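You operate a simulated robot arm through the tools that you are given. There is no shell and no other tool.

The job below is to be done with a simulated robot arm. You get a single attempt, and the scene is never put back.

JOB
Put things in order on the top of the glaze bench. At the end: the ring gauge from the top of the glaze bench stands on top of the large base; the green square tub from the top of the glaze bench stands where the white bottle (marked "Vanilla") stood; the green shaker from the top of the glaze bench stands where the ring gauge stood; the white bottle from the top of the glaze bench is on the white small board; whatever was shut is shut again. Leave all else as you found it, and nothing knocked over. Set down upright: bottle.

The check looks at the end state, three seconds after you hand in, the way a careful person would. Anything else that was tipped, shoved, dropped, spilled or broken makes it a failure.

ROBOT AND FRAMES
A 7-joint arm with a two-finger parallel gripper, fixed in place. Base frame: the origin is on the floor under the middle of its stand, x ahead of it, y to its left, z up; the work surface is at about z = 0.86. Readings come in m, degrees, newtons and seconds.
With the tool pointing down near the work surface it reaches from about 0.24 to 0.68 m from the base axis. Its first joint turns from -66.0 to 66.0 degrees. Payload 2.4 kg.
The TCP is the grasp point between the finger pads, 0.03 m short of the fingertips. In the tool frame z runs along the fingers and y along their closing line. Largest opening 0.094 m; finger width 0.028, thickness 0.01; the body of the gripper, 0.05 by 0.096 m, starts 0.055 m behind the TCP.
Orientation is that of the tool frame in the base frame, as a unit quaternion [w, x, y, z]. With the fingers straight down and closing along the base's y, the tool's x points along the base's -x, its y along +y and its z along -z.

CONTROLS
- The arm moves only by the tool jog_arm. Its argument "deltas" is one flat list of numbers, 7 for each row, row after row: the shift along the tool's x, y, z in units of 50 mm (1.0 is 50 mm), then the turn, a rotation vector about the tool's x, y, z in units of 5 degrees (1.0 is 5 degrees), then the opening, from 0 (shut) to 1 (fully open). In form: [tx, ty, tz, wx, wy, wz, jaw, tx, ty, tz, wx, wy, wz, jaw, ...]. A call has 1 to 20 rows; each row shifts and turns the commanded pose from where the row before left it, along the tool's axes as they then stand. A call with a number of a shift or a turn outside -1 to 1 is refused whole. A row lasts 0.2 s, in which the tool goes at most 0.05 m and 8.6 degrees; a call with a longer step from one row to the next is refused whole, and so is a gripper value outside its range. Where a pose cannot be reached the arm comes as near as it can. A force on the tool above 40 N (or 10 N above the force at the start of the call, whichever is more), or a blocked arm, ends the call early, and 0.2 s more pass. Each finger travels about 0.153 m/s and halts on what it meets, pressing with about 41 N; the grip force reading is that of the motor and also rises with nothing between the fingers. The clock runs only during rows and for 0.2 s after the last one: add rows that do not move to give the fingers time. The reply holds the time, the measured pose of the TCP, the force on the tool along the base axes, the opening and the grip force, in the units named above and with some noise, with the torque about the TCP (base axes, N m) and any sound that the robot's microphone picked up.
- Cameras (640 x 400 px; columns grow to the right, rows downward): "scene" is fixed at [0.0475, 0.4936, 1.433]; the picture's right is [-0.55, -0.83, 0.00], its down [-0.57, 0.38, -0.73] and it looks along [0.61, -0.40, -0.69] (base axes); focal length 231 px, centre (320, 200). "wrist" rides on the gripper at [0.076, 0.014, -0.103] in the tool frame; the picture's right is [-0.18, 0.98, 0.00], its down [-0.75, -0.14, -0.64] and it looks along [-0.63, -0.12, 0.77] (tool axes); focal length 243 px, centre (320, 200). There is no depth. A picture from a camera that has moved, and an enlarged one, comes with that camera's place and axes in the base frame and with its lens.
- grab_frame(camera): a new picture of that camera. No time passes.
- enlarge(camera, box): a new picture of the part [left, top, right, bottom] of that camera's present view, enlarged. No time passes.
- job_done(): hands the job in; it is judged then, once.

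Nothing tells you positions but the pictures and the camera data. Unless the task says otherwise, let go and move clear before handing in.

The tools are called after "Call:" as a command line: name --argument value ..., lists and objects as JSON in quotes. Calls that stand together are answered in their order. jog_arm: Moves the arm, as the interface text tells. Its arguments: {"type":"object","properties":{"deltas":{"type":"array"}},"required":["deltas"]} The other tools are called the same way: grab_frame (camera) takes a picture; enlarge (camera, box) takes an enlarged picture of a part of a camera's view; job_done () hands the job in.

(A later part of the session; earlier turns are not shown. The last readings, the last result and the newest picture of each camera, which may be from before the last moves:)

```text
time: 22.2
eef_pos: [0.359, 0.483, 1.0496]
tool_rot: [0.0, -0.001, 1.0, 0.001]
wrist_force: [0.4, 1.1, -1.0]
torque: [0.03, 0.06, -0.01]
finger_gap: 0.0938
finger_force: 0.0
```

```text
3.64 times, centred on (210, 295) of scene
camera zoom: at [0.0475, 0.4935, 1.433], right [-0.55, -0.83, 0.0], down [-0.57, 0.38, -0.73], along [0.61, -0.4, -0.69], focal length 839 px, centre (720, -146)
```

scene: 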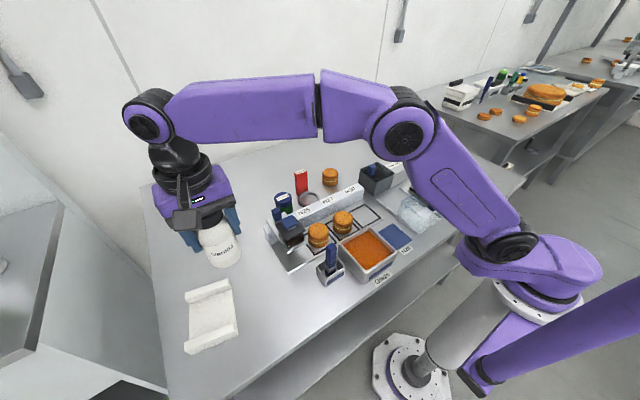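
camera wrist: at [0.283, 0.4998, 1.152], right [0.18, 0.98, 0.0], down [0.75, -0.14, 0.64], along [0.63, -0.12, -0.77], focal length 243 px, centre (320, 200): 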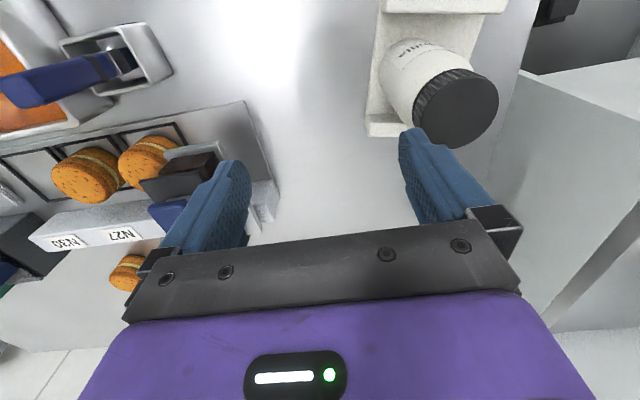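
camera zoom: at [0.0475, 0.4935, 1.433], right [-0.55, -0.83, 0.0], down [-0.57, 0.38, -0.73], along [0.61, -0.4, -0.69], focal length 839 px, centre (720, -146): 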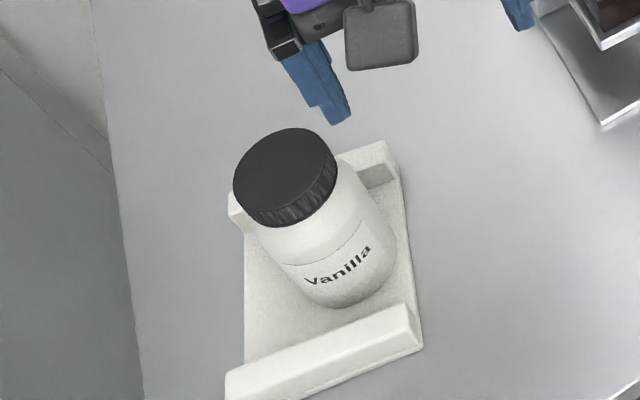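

The bottle is upright on the board. Next is the green tub: I'll move over its estimated position at (0.595, -0.243) with the fingertips at z ≈ 1.02.

Call:
jog_arm --deltas '[-0.295, -0.9075, 0, 0, 0, 0, 1, -0.295, -0.9075, 0, 0, 0, 0, 1, -0.295, -0.9075, 0, 0, 0, 0, 1, -0.295, -0.9075, 0, 0, 0, 0, 1, -0.295, -0.9075, 0, 0, 0, 0, 1, -0.295, -0.9075, 0, 0, 0, 0, 1, -0.295, -0.9075, 0, 0, 0, 0, 1, -0.295, -0.9075, 0, 0, 0, 0, 1, -0.295, -0.9075, 0, 0, 0, 0, 1, -0.295, -0.9075, 0, 0, 0, 0, 1, -0.295, -0.9075, 0, 0, 0, 0, 1, -0.295, -0.9075, 0, 0, 0, 0, 1, -0.295, -0.9075, 0, 0, 0, 0, 1, -0.295, -0.9075, 0, 0, 0, 0, 1, -0.295, -0.9075, 0, 0, 0, 0, 1, -0.295, -0.9075, 0, 0, 0, 0, 1, 0, 0, 0, 0, 0, 0, 1]'

Call:
grab_frame --camera "wrist"

Call:
enlarge --camera "wrist" --box '[230, 50, 430, 190]'

Call:
grab_frame --camera "scene"

```text
time: 25.8
eef_pos: [0.5957, -0.2403, 1.0499]
tool_rot: [0.0, 0.0, 1.0, 0.001]
wrist_force: [0.2, 0.4, -0.2]
torque: [0.0, -0.02, -0.03]
finger_gap: 0.0941
finger_force: 0.1
```

```text
taken
camera wrist: at [0.5189, -0.2242, 1.1532], right [0.18, 0.98, 0.0], down [0.75, -0.14, 0.64], along [0.63, -0.12, -0.77], focal length 243 px, centre (320, 200)
```

wrist: 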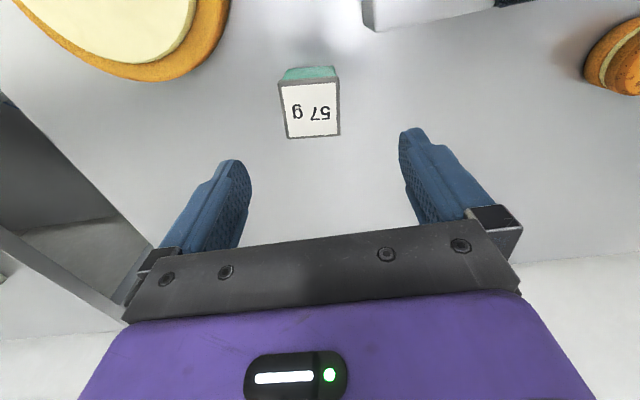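

```text
2.86 times, centred on (330, 120) of wrist
camera zoom: at [0.5189, -0.2242, 1.1532], right [0.18, 0.98, 0.0], down [0.75, -0.14, 0.64], along [0.63, -0.12, -0.77], focal length 693 px, centre (291, 429)
```

zoom: 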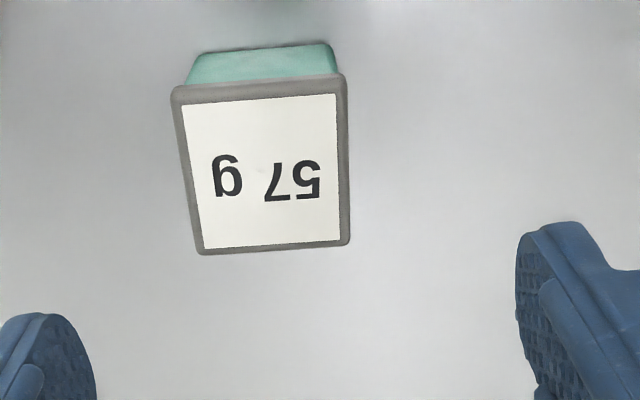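

```text
taken
```

scene: 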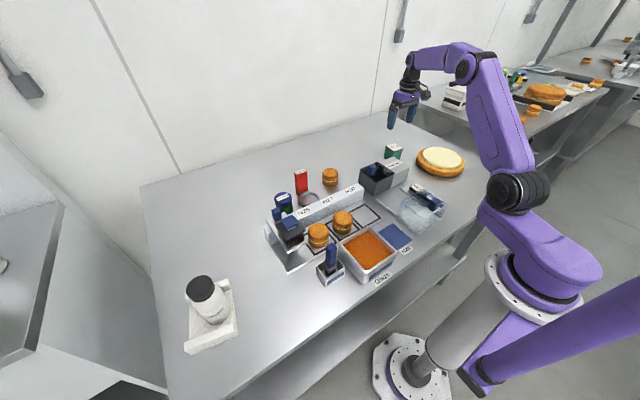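

The tub's lid is about 53 mm square, centred near (0.598, -0.247) and turned about 6.5° clockwise. I'll align the gripper to it and come down to just above the lid for a check.

Call:
jog_arm --deltas '[-0.054, -0.174, 0, 0, 0, 0.65, 1, 0, 0, 0, 0, 0, 0.65, 1, 0, 0, 0.7, 0, 0, 0, 1, 0, 0, 0.7, 0, 0, 0, 1, 0, 0, 0, 0, 0, 0, 1]'

Call:
grab_frame --camera "wrist"

Call:
enlarge --camera "wrist" --box '[220, 60, 440, 220]'

Call:
enlarge --camera "scene" --box '[330, 80, 450, 200]'

```text
time: 27.0
eef_pos: [0.5999, -0.2494, 0.9783]
tool_rot: [0.0, 0.056, 0.998, 0.0]
wrist_force: [0.1, 0.5, -0.3]
torque: [-0.03, 0.01, -0.05]
finger_gap: 0.0941
finger_force: 0.1
```

```text
taken
camera wrist: at [0.5243, -0.2252, 1.0827], right [0.29, 0.96, 0.0], down [0.73, -0.22, 0.64], along [0.61, -0.19, -0.77], focal length 243 px, centre (320, 200)
```

wrist: 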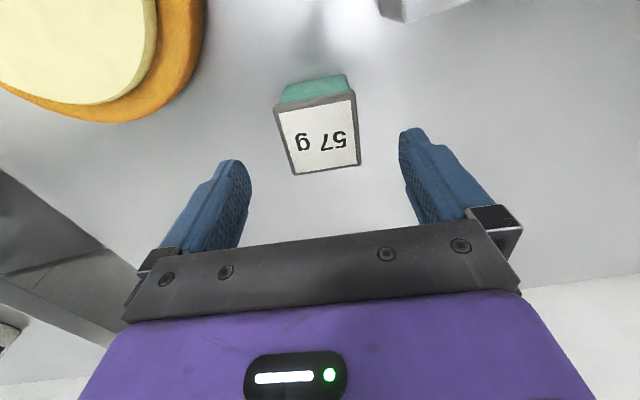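

```text
2.50 times, centred on (330, 140) of wrist
camera zoom: at [0.5243, -0.2252, 1.0827], right [0.29, 0.96, 0.0], down [0.73, -0.22, 0.64], along [0.61, -0.19, -0.77], focal length 606 px, centre (295, 350)
```

zoom: 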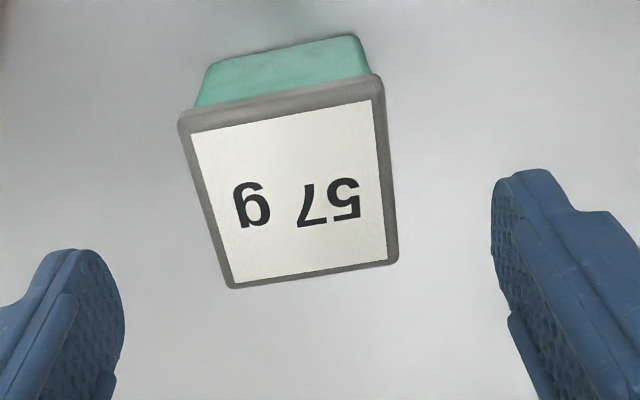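

```text
3.33 times, centred on (390, 140) of scene
camera zoom: at [0.0475, 0.4936, 1.433], right [-0.55, -0.83, 0.0], down [-0.57, 0.38, -0.73], along [0.61, -0.4, -0.69], focal length 769 px, centre (87, 400)
```

zoom: 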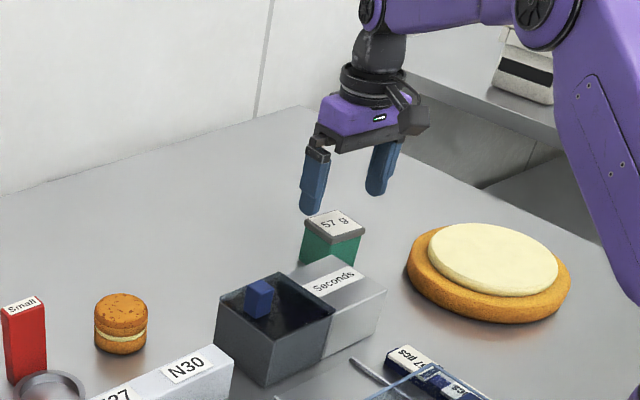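

The tub is centred between the fingers and aligned. I'll descend so the fingertips end about 7 mm above the bench, then close.

Call:
jog_arm --deltas '[-0.02, 0, 0.6, 0, 0, 0, 1, 0, 0, 0.6, 0, 0, 0, 1, 0, 0, 0.45, 0, 0, 0, 1, 0, 0, 0, 0, 0, 0, 1]'

Call:
grab_frame --camera "wrist"

Call:
enlarge --camera "scene" --box '[340, 100, 440, 200]'

```text
time: 28.0
eef_pos: [0.5998, -0.2502, 0.897]
tool_rot: [-0.001, 0.055, 0.998, 0.0]
wrist_force: [-0.4, 0.9, -0.3]
torque: [-0.02, 0.03, -0.04]
finger_gap: 0.0938
finger_force: 0.0
```

```text
taken
camera wrist: at [0.525, -0.2254, 1.0006], right [0.29, 0.96, 0.0], down [0.73, -0.22, 0.64], along [0.61, -0.19, -0.77], focal length 243 px, centre (320, 200)
```

wrist: 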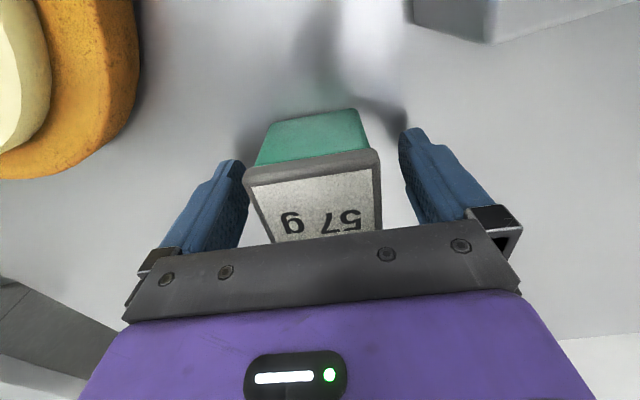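

```text
4.00 times, centred on (390, 150) of scene
camera zoom: at [0.0475, 0.4936, 1.433], right [-0.55, -0.83, 0.0], down [-0.57, 0.38, -0.73], along [0.61, -0.4, -0.69], focal length 923 px, centre (40, 400)
```

zoom: 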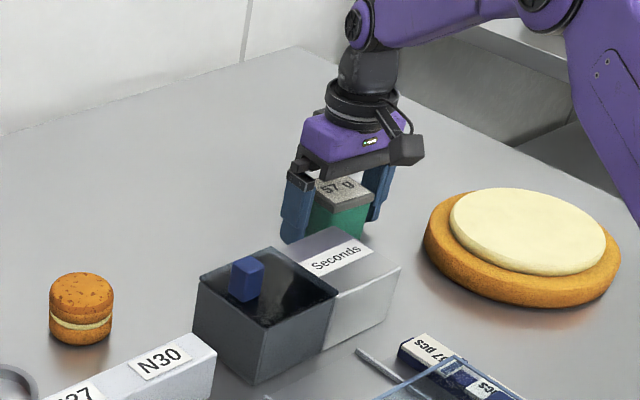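

The fingers straddle the tub, clear of the Seconds box. I'll close.

Call:
jog_arm --deltas '[0, 0, 0, 0, 0, 0, 0.4, 0, 0, 0, 0, 0, 0, 0.4, 0, 0, 0, 0, 0, 0, 0.4]'

Call:
grab_frame --camera "wrist"

```text
time: 28.8
eef_pos: [0.5995, -0.2497, 0.8977]
tool_rot: [0.0, 0.057, 0.998, 0.001]
wrist_force: [0.8, -0.4, -0.4]
torque: [-0.01, 0.0, -0.01]
finger_gap: 0.0596
finger_force: 40.9
```

```text
taken
camera wrist: at [0.525, -0.2254, 1.0007], right [0.29, 0.96, 0.0], down [0.73, -0.23, 0.64], along [0.61, -0.19, -0.77], focal length 243 px, centre (320, 200)
```

wrist: 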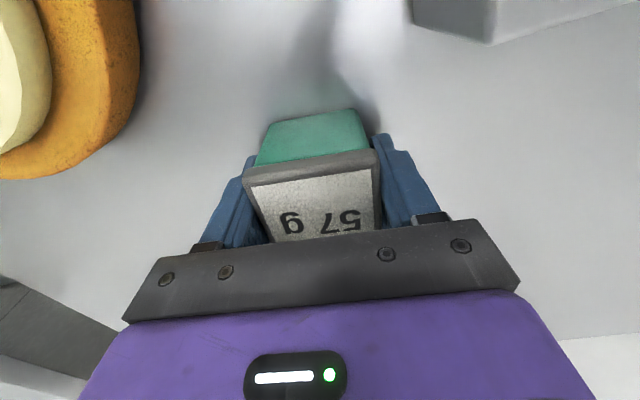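

The tub is gripped. I'll lift it and carry it to where the bottle stood, at TCP (0.659, -0.088).

Call:
jog_arm --deltas '[0, 0, -0.2, 0, 0, 0, 0.4, 0, 0, -0.6, 0, 0, 0, 0.4, 0, 0, -0.6, 0, 0, 0, 0.4, 0, 0, -0.6, 0, 0, 0, 0.4, -0.2025, 0.834, 0, 0, 0, 0, 0.4, -0.2025, 0.834, 0, 0, 0, 0, 0.4, -0.2025, 0.834, 0, 0, 0, 0, 0.4, -0.2025, 0.834, 0, 0, 0, 0, 0.4, 0, 0, 0, 0, 0, 0, 0.4]'

Call:
grab_frame --camera "wrist"

Call:
enlarge --camera "scene" --box '[310, 80, 430, 200]'

```text
time: 30.8
eef_pos: [0.6577, -0.0869, 0.9964]
tool_rot: [-0.001, 0.057, 0.998, 0.0]
wrist_force: [-0.5, -0.3, -1.0]
torque: [0.0, 0.02, 0.02]
finger_gap: 0.0596
finger_force: 41.1
```

```text
taken
camera wrist: at [0.5833, -0.062, 1.0992], right [0.29, 0.96, 0.0], down [0.73, -0.23, 0.64], along [0.61, -0.19, -0.77], focal length 243 px, centre (320, 200)
```

wrist: 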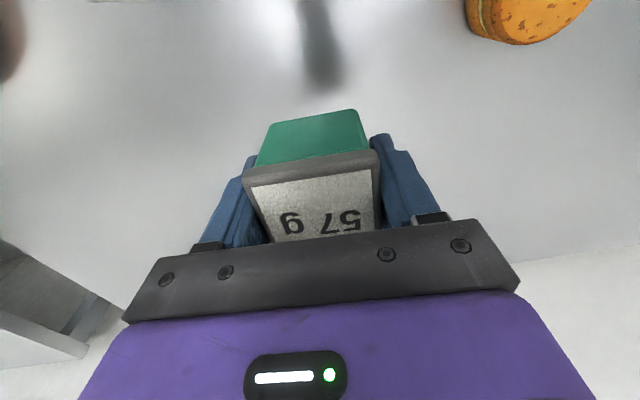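

```text
3.33 times, centred on (370, 140) of scene
camera zoom: at [0.0475, 0.4936, 1.433], right [-0.55, -0.83, 0.0], down [-0.57, 0.38, -0.73], along [0.61, -0.4, -0.69], focal length 769 px, centre (153, 400)
```

zoom: 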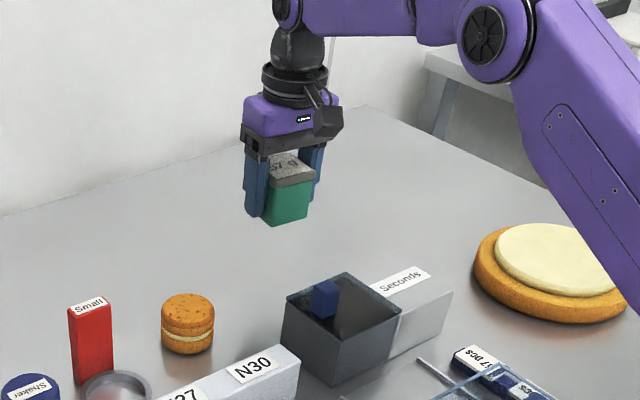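

The tub is held level over the bottle's old spot, about 2 mm off. I'll trim that and lower it to just above the bench.

Call:
jog_arm --deltas '[-0.024, -0.038, 0.6, 0, 0, 0, 0.4, 0, 0, 0.6, 0, 0, 0, 0.4, 0, 0, 0.5, 0, 0, 0, 0.4, 0, 0, 0.16, 0, 0, 0, 0.4, 0, 0, 0, 0, 0, 0, 0.4]'

```text
time: 32.0
eef_pos: [0.6596, -0.0905, 0.9029]
tool_rot: [-0.001, 0.057, 0.998, 0.0]
wrist_force: [-0.7, 0.0, -0.9]
torque: [0.0, 0.0, -0.01]
finger_gap: 0.0596
finger_force: 40.8
```

Call:
jog_arm --deltas '[0, 0, 0.04, 0, 0, 0, 0.4, 0, 0, 0.03, 0, 0, 0, 0.4, 0, 0, 0, 0, 0, 0, 0.4]'

Call:
enlarge --camera "scene" --box '[320, 110, 400, 190]'

```text
time: 32.8
eef_pos: [0.6599, -0.0891, 0.9023]
tool_rot: [0.0, 0.057, 0.998, 0.0]
wrist_force: [0.3, 0.3, 1.0]
torque: [0.0, 0.01, 0.0]
finger_gap: 0.0598
finger_force: 40.9
```

```text
5.00 times, centred on (360, 150) of scene
camera zoom: at [0.0475, 0.4936, 1.433], right [-0.55, -0.83, 0.0], down [-0.57, 0.38, -0.73], along [0.61, -0.4, -0.69], focal length 1154 px, centre (120, 450)
```

zoom: 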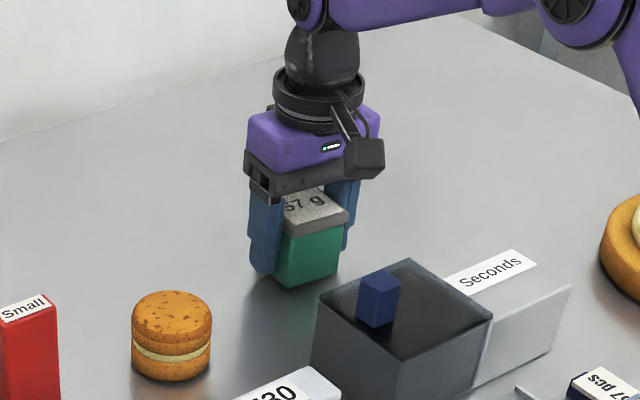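

Call:
grab_frame --camera "wrist"

Call:
jog_arm --deltas '[0, 0, 0.03, 0, 0, 0, 0.4, 0, 0, 0, 0, 0, 0, 0.4]'

```text
taken
camera wrist: at [0.5845, -0.0654, 1.0046], right [0.29, 0.96, 0.0], down [0.73, -0.22, 0.64], along [0.61, -0.19, -0.77], focal length 243 px, centre (320, 200)
```

wrist: 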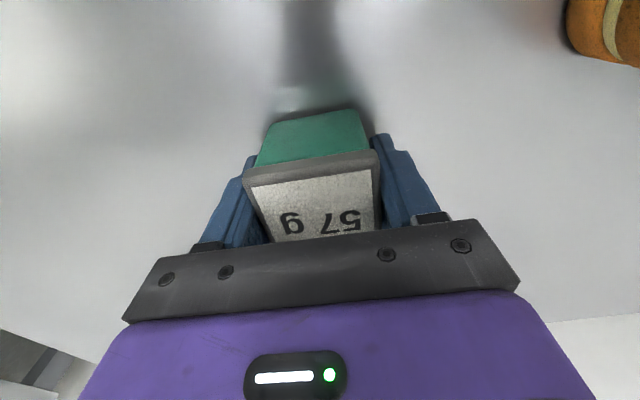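

```text
time: 33.4
eef_pos: [0.6592, -0.089, 0.9005]
tool_rot: [0.001, 0.057, 0.998, -0.001]
wrist_force: [0.6, -0.1, -0.7]
torque: [-0.01, -0.02, 0.01]
finger_gap: 0.0594
finger_force: 41.2
```

Call:
jog_arm --deltas '[0, 0, 0.03, 0, 0, 0, 0.4, 0, 0, 0.015, 0, 0, 0, 0.4, 0, 0, 0, 0, 0, 0, 0.4]'

Call:
grab_frame --camera "wrist"

```text
time: 34.2
eef_pos: [0.659, -0.0903, 0.898]
tool_rot: [0.0, 0.056, 0.998, 0.0]
wrist_force: [0.2, -0.1, -1.9]
torque: [0.03, -0.01, -0.01]
finger_gap: 0.0595
finger_force: 40.8
```

```text
taken
camera wrist: at [0.5848, -0.0661, 1.0009], right [0.29, 0.96, 0.0], down [0.73, -0.22, 0.64], along [0.61, -0.19, -0.77], focal length 243 px, centre (320, 200)
```

wrist: 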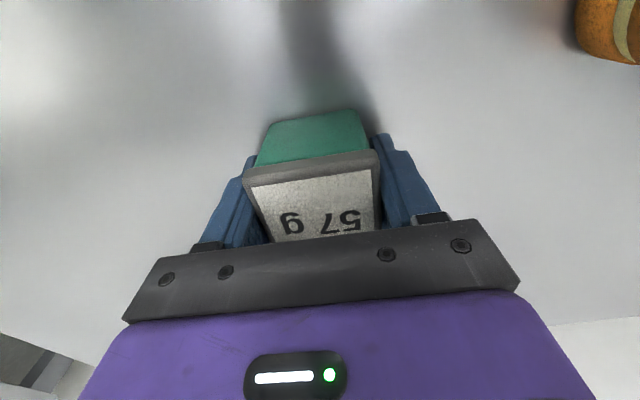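

The tub is back at its original grip height, so it is essentially touching. One more half-millimetre, then I'll release.

Call:
jog_arm --deltas '[0, 0, 0.012, 0, 0, 0, 0.4, 0, 0, 0, 0, 0, 0, 0.4]'

```text
time: 34.8
eef_pos: [0.6596, -0.0901, 0.8983]
tool_rot: [0.0, 0.056, 0.998, 0.001]
wrist_force: [-2.3, 0.2, 5.3]
torque: [0.01, 0.1, -0.02]
finger_gap: 0.0596
finger_force: 41.0
```

Light contact, so I'm releasing gradually and then lifting straight up.

Call:
jog_arm --deltas '[0, 0, 0, 0, 0, 0, 0.64, 0, 0, 0, 0, 0, 0, 0.7, 0, 0, 0, 0, 0, 0, 0.85, 0, 0, 0, 0, 0, 0, 1, 0, 0, 0, 0, 0, 0, 1, 0, 0, -0.4, 0, 0, 0, 1, 0, 0, -0.7, 0, 0, 0, 1, 0, 0, -0.7, 0, 0, 0, 1, 0, 0, -0.4, 0, 0, 0, 1, 0, 0, 0, 0, 0, 0, 1]'

Call:
grab_frame --camera "wrist"

Call:
enlarge --camera "scene" --box '[320, 110, 440, 200]'

```text
time: 37.0
eef_pos: [0.659, -0.0881, 1.0074]
tool_rot: [0.0, 0.057, 0.998, 0.0]
wrist_force: [-0.4, -0.3, 0.4]
torque: [0.02, 0.02, -0.02]
finger_gap: 0.094
finger_force: 0.0
```

```text
taken
camera wrist: at [0.5847, -0.0639, 1.1103], right [0.29, 0.96, 0.0], down [0.73, -0.22, 0.64], along [0.61, -0.19, -0.77], focal length 243 px, centre (320, 200)
```

wrist: 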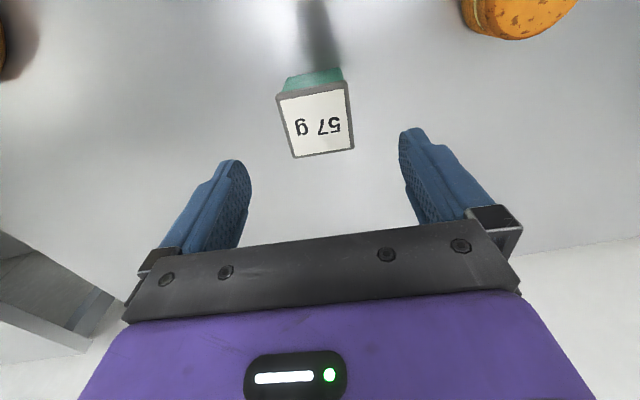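

```text
4.44 times, centred on (380, 155) of scene
camera zoom: at [0.0475, 0.4936, 1.433], right [-0.55, -0.83, 0.0], down [-0.57, 0.38, -0.73], along [0.61, -0.4, -0.69], focal length 1026 px, centre (53, 400)
```

zoom: 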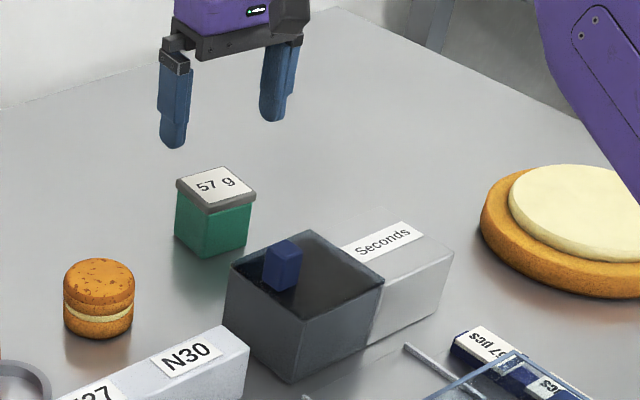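

The tub stands upright where the bottle was, with its lid on. Now I'll rotate the tool back, rise, and move above the ring gauge's handle.

Call:
jog_arm --deltas '[0, 0, -0.5, 0, 0, -0.65, 1, 0, 0, -0.56, 0, 0, -0.65, 1, 0.197, 0.953, 0, 0, 0, 0, 1, 0.197, 0.953, 0, 0, 0, 0, 1, 0.197, 0.953, 0, 0, 0, 0, 1, 0.197, 0.953, 0, 0, 0, 0, 1, 0.197, 0.953, 0, 0, 0, 0, 1, 0.197, 0.953, 0, 0, 0, 0, 1, 0, 0, 0, 0, 0, 0, 1]'

Call:
grab_frame --camera "wrist"

Call:
enlarge --camera "wrist" --box '[230, 30, 430, 180]'

Call:
enlarge --camera "scene" --box '[250, 120, 370, 220]'

```text
time: 39.0
eef_pos: [0.6008, 0.1965, 1.06]
tool_rot: [0.0, 0.0, 1.0, 0.0]
wrist_force: [0.1, -0.1, -0.3]
torque: [-0.01, 0.02, -0.01]
finger_gap: 0.0938
finger_force: 0.1
```

```text
taken
camera wrist: at [0.5239, 0.2129, 1.1635], right [0.18, 0.98, 0.0], down [0.75, -0.14, 0.64], along [0.63, -0.12, -0.77], focal length 243 px, centre (320, 200)
```

wrist: 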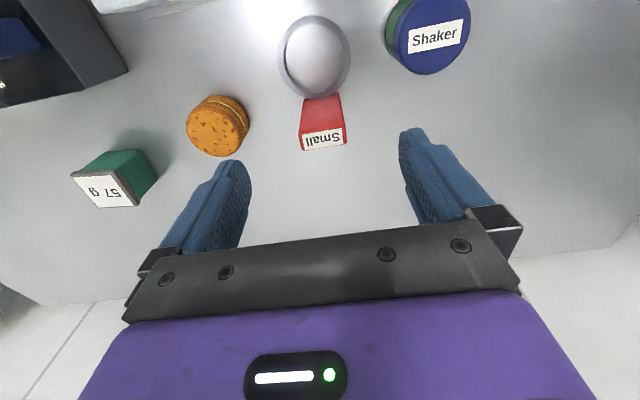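

```text
2.67 times, centred on (330, 105) of wrist
camera zoom: at [0.5239, 0.2129, 1.1635], right [0.18, 0.98, 0.0], down [0.75, -0.14, 0.64], along [0.63, -0.12, -0.77], focal length 647 px, centre (293, 453)
```

zoom: 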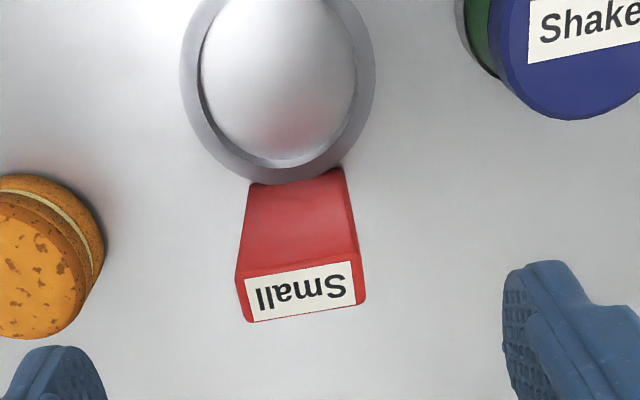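

```text
4.00 times, centred on (310, 170) of scene
camera zoom: at [0.0474, 0.4936, 1.433], right [-0.55, -0.83, 0.0], down [-0.57, 0.38, -0.73], along [0.61, -0.4, -0.69], focal length 923 px, centre (360, 320)
```

zoom: 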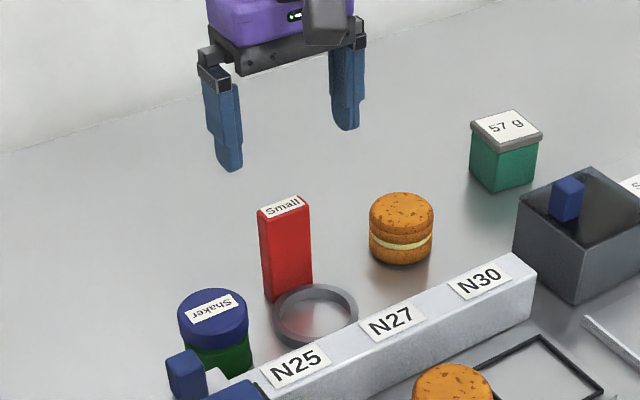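

The handle's top spans about x 0.611–0.629 and y 0.177–0.218, aligned with the base axes. I'll centre on (0.620, 0.198) and descend around it.

Call:
jog_arm --deltas '[-0.396, -0.024, 0, 0, 0, 0, 0.9, 0, 0, 0.6, 0, 0, 0, 0.9, 0, 0, 0.4, 0, 0, 0, 0.9, 0, 0, 0, 0, 0, 0, 0.9]'

Call:
grab_frame --camera "wrist"

Call:
enlarge --camera "wrist" --box '[220, 60, 440, 230]'

Call:
enlarge --camera "scene" --box '[250, 120, 370, 220]'

```text
time: 40.0
eef_pos: [0.6194, 0.195, 1.0094]
tool_rot: [0.001, 0.001, 1.0, 0.0]
wrist_force: [0.8, 0.5, 0.4]
torque: [0.04, 0.02, -0.01]
finger_gap: 0.0847
finger_force: 0.1
```

```text
taken
camera wrist: at [0.5431, 0.2109, 1.1128], right [0.18, 0.98, 0.0], down [0.75, -0.14, 0.64], along [0.63, -0.12, -0.77], focal length 243 px, centre (320, 200)
```

wrist: 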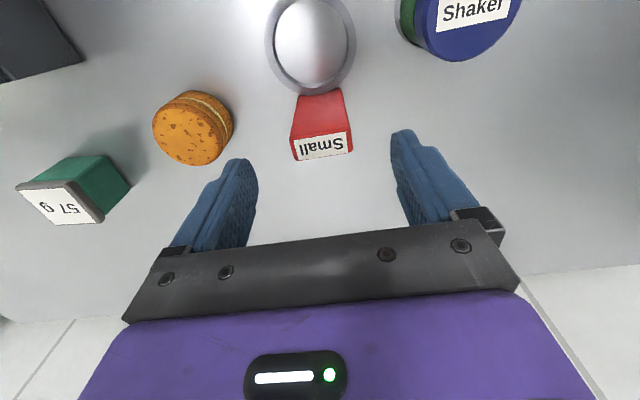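

```text
2.35 times, centred on (330, 145) of wrist
camera zoom: at [0.5431, 0.2109, 1.1128], right [0.18, 0.98, 0.0], down [0.75, -0.14, 0.64], along [0.63, -0.12, -0.77], focal length 571 px, centre (296, 329)
```

zoom: 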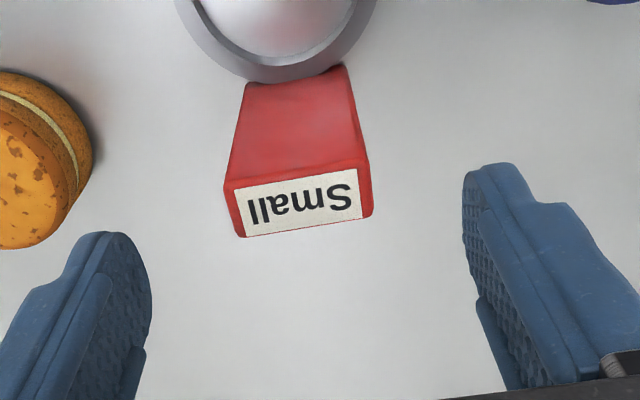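

```text
4.00 times, centred on (310, 170) of scene
camera zoom: at [0.0475, 0.4936, 1.433], right [-0.55, -0.83, 0.0], down [-0.57, 0.38, -0.73], along [0.61, -0.4, -0.69], focal length 923 px, centre (360, 320)
```

zoom: 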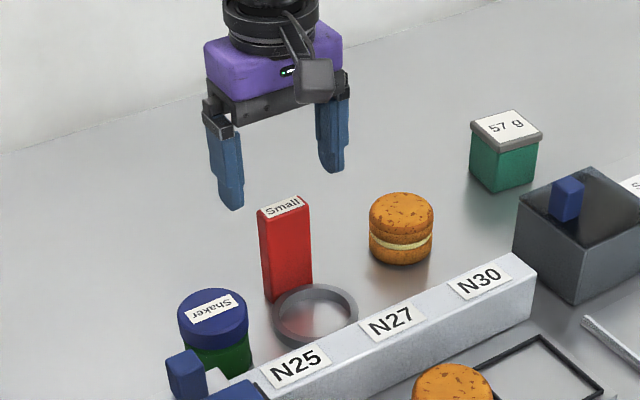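

The handle is centred between the fingers to within about 1 mm. I'll trim, descend to TCP z ≈ 0.92 and close on it.

Call:
jog_arm --deltas '[-0.014, 0.028, 0.6, 0, 0, 0, 0.9, 0, 0, 0.6, 0, 0, 0, 0.9, 0, 0, 0.6, 0, 0, 0, 0.9, 0, 0, 0, 0, 0, 0, 0.9]'

Call:
grab_frame --camera "wrist"

Call:
enlarge --camera "scene" --box '[250, 120, 370, 220]'

```text
time: 41.0
eef_pos: [0.6199, 0.1976, 0.918]
tool_rot: [0.0, 0.001, 1.0, 0.0]
wrist_force: [-0.7, -0.3, -0.4]
torque: [0.01, -0.01, 0.0]
finger_gap: 0.0846
finger_force: 0.1
```

```text
taken
camera wrist: at [0.5437, 0.2129, 1.0219], right [0.18, 0.98, 0.0], down [0.75, -0.14, 0.64], along [0.63, -0.12, -0.77], focal length 243 px, centre (320, 200)
```

wrist: 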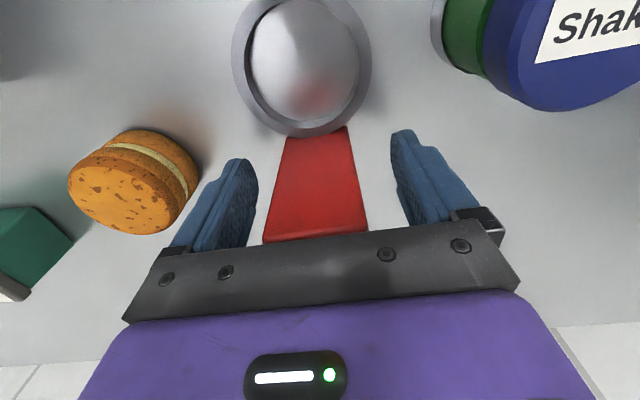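

```text
4.00 times, centred on (310, 170) of scene
camera zoom: at [0.0475, 0.4936, 1.433], right [-0.55, -0.83, 0.0], down [-0.57, 0.38, -0.73], along [0.61, -0.4, -0.69], focal length 923 px, centre (360, 320)
```

zoom: 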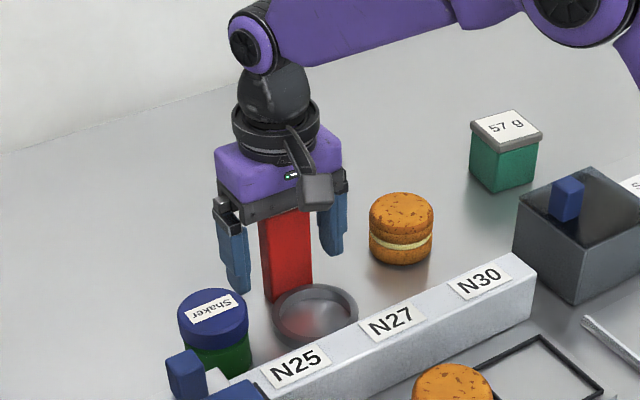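

The fingers are on both sides of the handle with clearance above. I'll close.

Call:
jog_arm --deltas '[0, 0, 0, 0, 0, 0, 0.25, 0, 0, 0, 0, 0, 0, 0.25, 0, 0, 0, 0, 0, 0, 0.25, 0, 0, 0, 0, 0, 0, 0.25]'

Call:
grab_frame --camera "wrist"

```text
time: 42.0
eef_pos: [0.62, 0.1964, 0.9195]
tool_rot: [0.0, 0.0, 1.0, 0.0]
wrist_force: [0.0, 0.0, -0.5]
torque: [0.0, 0.0, 0.03]
finger_gap: 0.0475
finger_force: 40.7
```

```text
taken
camera wrist: at [0.5437, 0.2129, 1.0222], right [0.18, 0.98, 0.0], down [0.75, -0.14, 0.64], along [0.63, -0.12, -0.77], focal length 243 px, centre (320, 200)
```

wrist: 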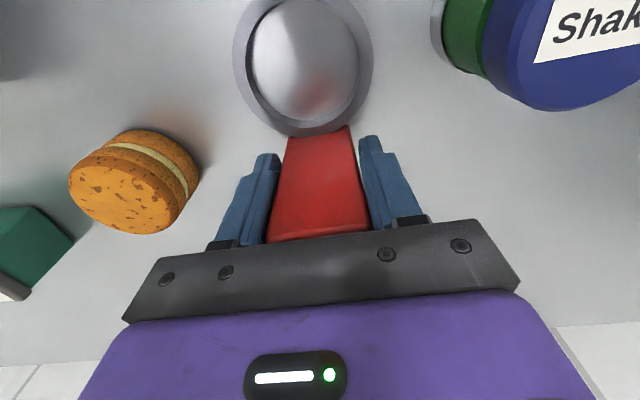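

The gauge is held at a 47.5 mm gap. I'll lift it clear of everything and carry it toward the large base, stopping short to view the base with the wrist camera.

Call:
jog_arm --deltas '[0, 0, -0.2, 0, 0, 0, 0.25, 0, 0, -0.6, 0, 0, 0, 0.25, 0, 0, -0.9, 0, 0, 0, 0.25, 0, 0, -0.9, 0, 0, 0, 0.25, 0, 0, 0, 0, 0, 0, 0.25]'

Call:
grab_frame --camera "wrist"

Call:
grab_frame --camera "scene"

```text
time: 43.2
eef_pos: [0.6205, 0.1944, 1.0481]
tool_rot: [0.0, 0.0, 1.0, 0.0]
wrist_force: [-0.1, 0.3, -0.8]
torque: [0.02, 0.0, -0.01]
finger_gap: 0.0473
finger_force: 41.2
```

```text
taken
camera wrist: at [0.5436, 0.211, 1.1519], right [0.18, 0.98, 0.0], down [0.75, -0.14, 0.64], along [0.63, -0.12, -0.77], focal length 243 px, centre (320, 200)
```

wrist: 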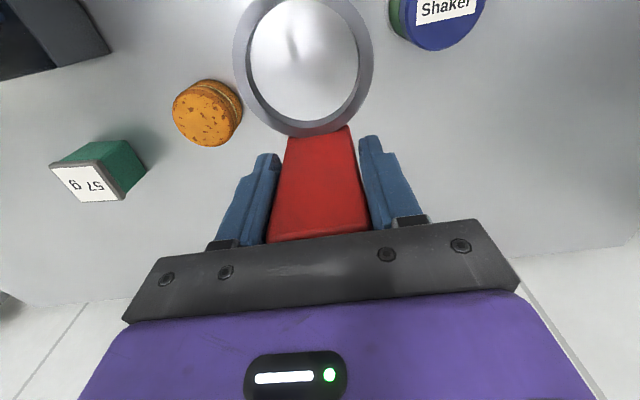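

```text
taken
```

scene: 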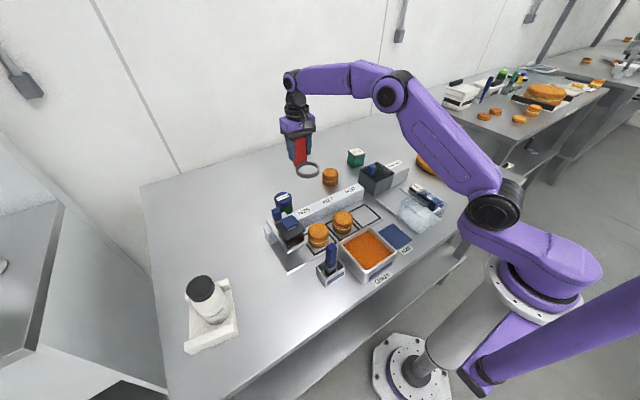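

The ring and handle lifted as one piece. Moving toward the large base now.

Call:
jog_arm --deltas '[0.378, -0.882, 0, 0, 0, 0, 0.25, 0.378, -0.882, 0, 0, 0, 0, 0.25, 0.378, -0.882, 0, 0, 0, 0, 0.25, 0.378, -0.882, 0, 0, 0, 0, 0.25, 0.378, -0.882, 0, 0, 0, 0, 0.25, 0.378, -0.882, 0, 0, 0, 0, 0.25, 0.378, -0.882, 0, 0, 0, 0, 0.25, 0.378, -0.882, 0, 0, 0, 0, 0.25, 0.378, -0.882, 0, 0, 0, 0, 0.25, 0, 0, 0, 0, 0, 0, 0.25]'

Call:
grab_frame --camera "wrist"

Call:
enlarge --camera "wrist" --box '[0, 0, 320, 200]'

Call:
grab_frame --camera "scene"

```text
time: 45.4
eef_pos: [0.4528, -0.2014, 1.0518]
tool_rot: [0.0, -0.002, 1.0, -0.001]
wrist_force: [0.2, 0.0, -1.0]
torque: [0.0, -0.04, -0.05]
finger_gap: 0.0474
finger_force: 41.2
```

```text
taken
camera wrist: at [0.375, -0.1847, 1.1545], right [0.18, 0.98, 0.0], down [0.75, -0.14, 0.64], along [0.63, -0.12, -0.77], focal length 243 px, centre (320, 200)
```

wrist: 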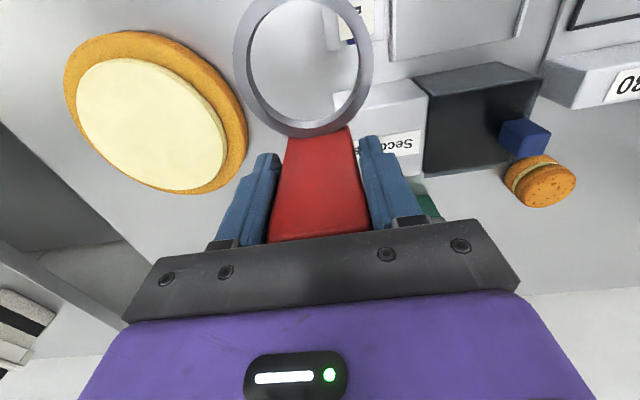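

```text
2.00 times, centred on (160, 100) of wrist
camera zoom: at [0.375, -0.1847, 1.1545], right [0.18, 0.98, 0.0], down [0.75, -0.14, 0.64], along [0.63, -0.12, -0.77], focal length 485 px, centre (640, 400)
```

zoom: 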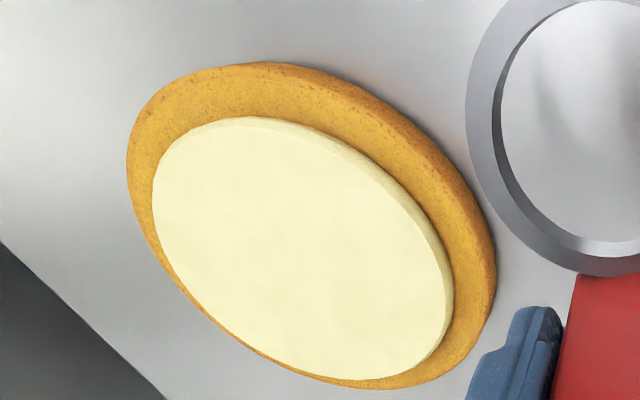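

```text
taken
```

scene: 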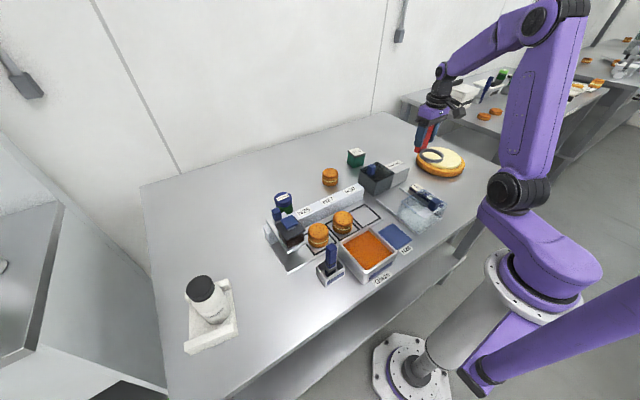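

The cream disc of the large base is centred near (0.46, -0.388), radius about 74 mm, top about z = 0.897. I'll move so the gauge's footprint is centred on it, still at height.

Call:
jog_arm --deltas '[-0.22, -0.95, 0, 0, 0, 0, 0.25, -0.22, -0.95, 0, 0, 0, 0, 0.25, -0.22, -0.95, 0, 0, 0, 0, 0.25, -0.22, -0.95, 0, 0, 0, 0, 0.25, 0, 0, 0, 0, 0, 0, 0.25]'

Call:
grab_frame --camera "wrist"

Call:
enlarge --camera "scene" --box '[390, 70, 510, 190]'

```text
time: 46.6
eef_pos: [0.4949, -0.3896, 1.0499]
tool_rot: [0.0, -0.001, 1.0, 0.0]
wrist_force: [1.0, 1.1, -1.4]
torque: [-0.05, 0.01, -0.01]
finger_gap: 0.0472
finger_force: 40.6
```

```text
taken
camera wrist: at [0.4177, -0.3747, 1.152], right [0.18, 0.98, 0.0], down [0.75, -0.14, 0.64], along [0.63, -0.12, -0.77], focal length 243 px, centre (320, 200)
```

wrist: 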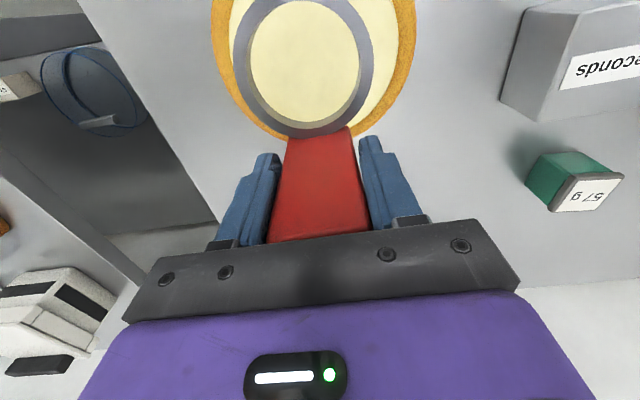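

```text
3.33 times, centred on (450, 130) of scene
camera zoom: at [0.0475, 0.4935, 1.433], right [-0.55, -0.83, 0.0], down [-0.57, 0.38, -0.73], along [0.61, -0.4, -0.69], focal length 769 px, centre (-113, 433)
```

zoom: 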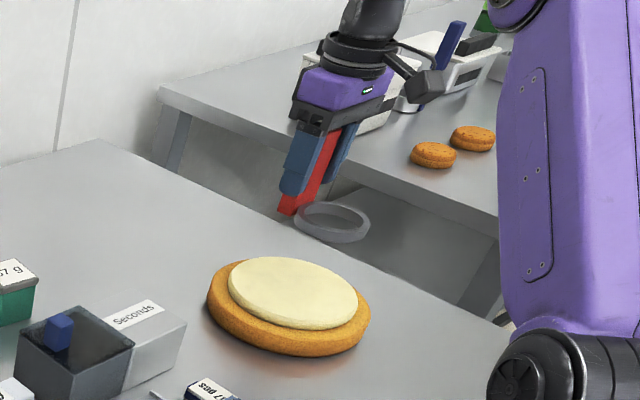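

The gauge's footprint is within the cream disc. I'll lower to about 18 mm above it and check.

Call:
jog_arm --deltas '[0, 0, 0.6, 0, 0, 0, 0.25, 0, 0, 0.6, 0, 0, 0, 0.25, 0, 0, 0.3, 0, 0, 0, 0.25, 0, 0, 0, 0, 0, 0, 0.25]'

Call:
grab_frame --camera "wrist"

Call:
enlarge --camera "scene" --box '[390, 90, 500, 190]'

```text
time: 47.6
eef_pos: [0.4937, -0.3908, 0.9744]
tool_rot: [0.001, 0.0, 1.0, -0.001]
wrist_force: [0.5, 0.7, -1.8]
torque: [-0.01, 0.0, 0.0]
finger_gap: 0.0477
finger_force: 40.7
```

```text
taken
camera wrist: at [0.4177, -0.3748, 1.0781], right [0.18, 0.98, 0.0], down [0.75, -0.14, 0.64], along [0.63, -0.12, -0.77], focal length 243 px, centre (320, 200)
```

wrist: 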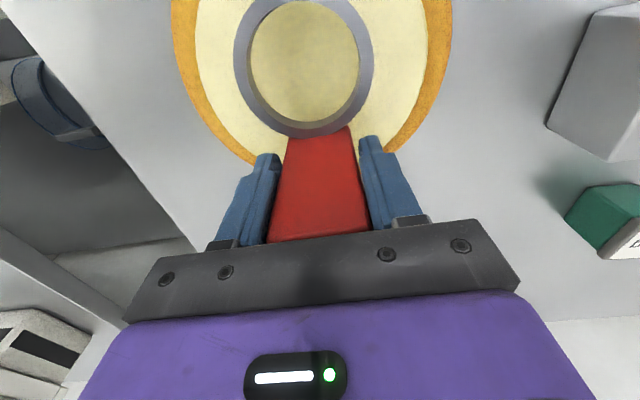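

```text
4.00 times, centred on (445, 140) of scene
camera zoom: at [0.0475, 0.4936, 1.433], right [-0.55, -0.83, 0.0], down [-0.57, 0.38, -0.73], along [0.61, -0.4, -0.69], focal length 923 px, centre (-180, 440)
```

zoom: 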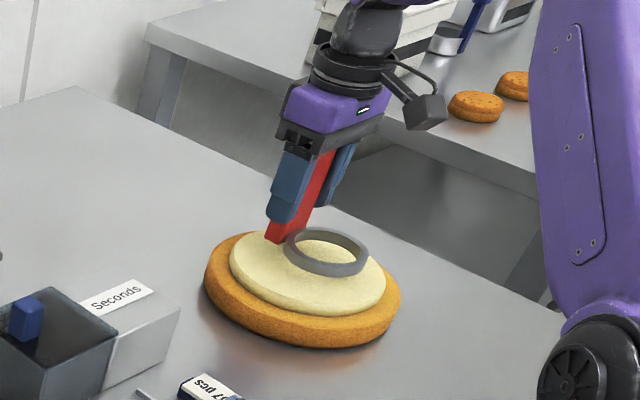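

It's positioned well over the cream. I'll creep down now, watching the force.

Call:
jog_arm --deltas '[0, 0, 0.08, 0, 0, 0, 0.25, 0, 0, 0.08, 0, 0, 0, 0.25, 0, 0, 0.04, 0, 0, 0, 0.25, 0, 0, 0, 0, 0, 0, 0.25]'

Call:
enlarge --camera "scene" --box '[410, 120, 490, 190]'

```text
time: 48.6
eef_pos: [0.4948, -0.3913, 0.9642]
tool_rot: [0.0, 0.0, 1.0, 0.001]
wrist_force: [0.3, 0.1, -1.0]
torque: [0.04, 0.0, 0.01]
finger_gap: 0.0473
finger_force: 41.0
```

```text
5.71 times, centred on (450, 155) of scene
camera zoom: at [0.0475, 0.4936, 1.433], right [-0.55, -0.83, 0.0], down [-0.57, 0.38, -0.73], along [0.61, -0.4, -0.69], focal length 1319 px, centre (-423, 457)
```

zoom: 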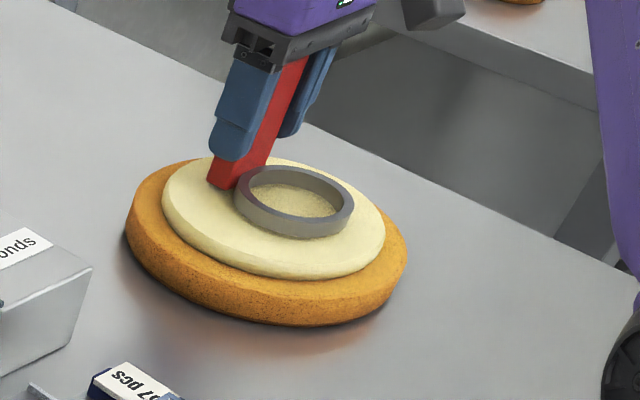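

Call:
jog_arm --deltas '[0, 0, 0.04, 0, 0, 0, 0.25, 0, 0, 0.04, 0, 0, 0, 0.25, 0, 0, 0, 0, 0, 0, 0.25]'

```text
time: 49.4
eef_pos: [0.4955, -0.3919, 0.9619]
tool_rot: [0.0, -0.001, 1.0, 0.0]
wrist_force: [0.9, 0.3, -0.7]
torque: [0.0, 0.01, 0.04]
finger_gap: 0.0476
finger_force: 41.0
```

Call:
jog_arm --deltas '[0, 0, 0.03, 0, 0, 0, 0.25, 0, 0, 0.03, 0, 0, 0, 0.25, 0, 0, 0, 0, 0, 0, 0.25]'

Call:
grab_frame --camera "wrist"

Call:
enlarge --camera "scene" --box '[420, 130, 480, 180]'

```text
time: 50.2
eef_pos: [0.495, -0.3919, 0.9609]
tool_rot: [0.0, -0.001, 1.0, -0.001]
wrist_force: [-7.7, 7.0, 29.1]
torque: [0.36, 0.54, 0.06]
finger_gap: 0.0472
finger_force: 41.4
```

```text
taken
camera wrist: at [0.4187, -0.3752, 1.0634], right [0.18, 0.98, 0.0], down [0.75, -0.14, 0.64], along [0.63, -0.12, -0.77], focal length 243 px, centre (320, 200)
```

wrist: 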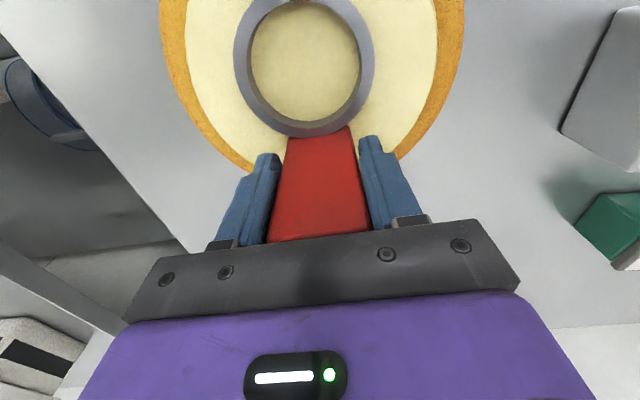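

```text
8.00 times, centred on (450, 155) of scene
camera zoom: at [0.0468, 0.4941, 1.4328], right [-0.55, -0.83, 0.0], down [-0.57, 0.38, -0.73], along [0.61, -0.4, -0.69], focal length 1846 px, centre (-720, 560)
```

zoom: 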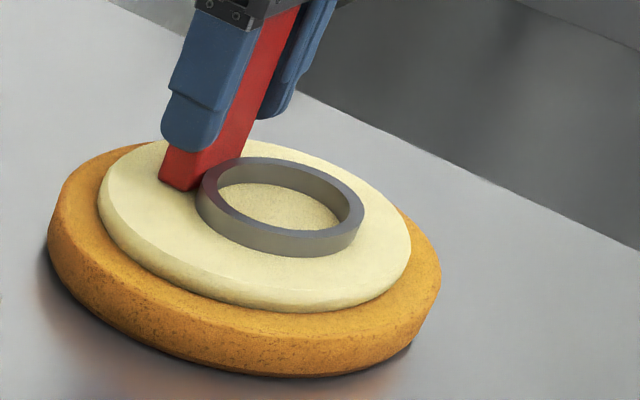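

Contact made, with the cream top at about z = 0.901. I'll relieve the pressure before releasing.

Call:
jog_arm --deltas '[0, 0, -0.035, 0, 0, 0, 0.25, 0, 0, 0, 0, 0, 0, 0.25]'

```text
time: 50.8
eef_pos: [0.4965, -0.3919, 0.961]
tool_rot: [0.001, -0.001, 1.0, -0.001]
wrist_force: [0.0, 1.5, 14.6]
torque: [0.08, -0.12, -0.01]
finger_gap: 0.047
finger_force: 41.0
```

Call:
jog_arm --deltas '[0, 0, -0.025, 0, 0, 0, 0.25, 0, 0, 0, 0, 0, 0, 0.25]'

```text
time: 51.4
eef_pos: [0.4951, -0.3911, 0.9606]
tool_rot: [0.0, 0.0, 1.0, 0.001]
wrist_force: [2.9, 0.1, 1.8]
torque: [-0.13, -0.19, 0.05]
finger_gap: 0.0473
finger_force: 41.2
```

The force is nearly zero, so I'm releasing gradually.

Call:
jog_arm --deltas '[0, 0, 0, 0, 0, 0, 0.51, 0, 0, 0, 0, 0, 0, 0.56, 0, 0, 0, 0, 0, 0, 0.65, 0, 0, 0, 0, 0, 0, 0.8, 0, 0, 0, 0, 0, 0, 0.9, 0, 0, 0, 0, 0, 0, 0.9]'

Call:
grab_frame --camera "wrist"

Call:
enlarge --camera "scene" --box '[410, 110, 490, 180]'

```text
time: 52.8
eef_pos: [0.4966, -0.3912, 0.9608]
tool_rot: [0.0, -0.001, 1.0, 0.0]
wrist_force: [-0.5, -0.2, 0.5]
torque: [-0.02, -0.01, -0.02]
finger_gap: 0.0843
finger_force: 0.0
```

```text
taken
camera wrist: at [0.4184, -0.3753, 1.0646], right [0.18, 0.98, 0.0], down [0.75, -0.14, 0.64], along [0.63, -0.12, -0.77], focal length 243 px, centre (320, 200)
```

wrist: 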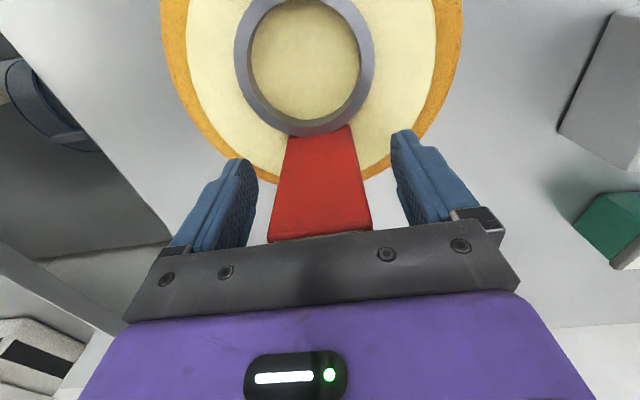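

```text
5.71 times, centred on (450, 145) of scene
camera zoom: at [0.0475, 0.4936, 1.433], right [-0.55, -0.83, 0.0], down [-0.57, 0.38, -0.73], along [0.61, -0.4, -0.69], focal length 1319 px, centre (-423, 514)
```

zoom: 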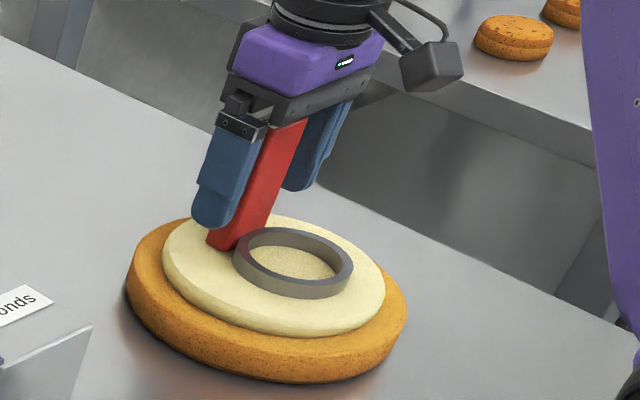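

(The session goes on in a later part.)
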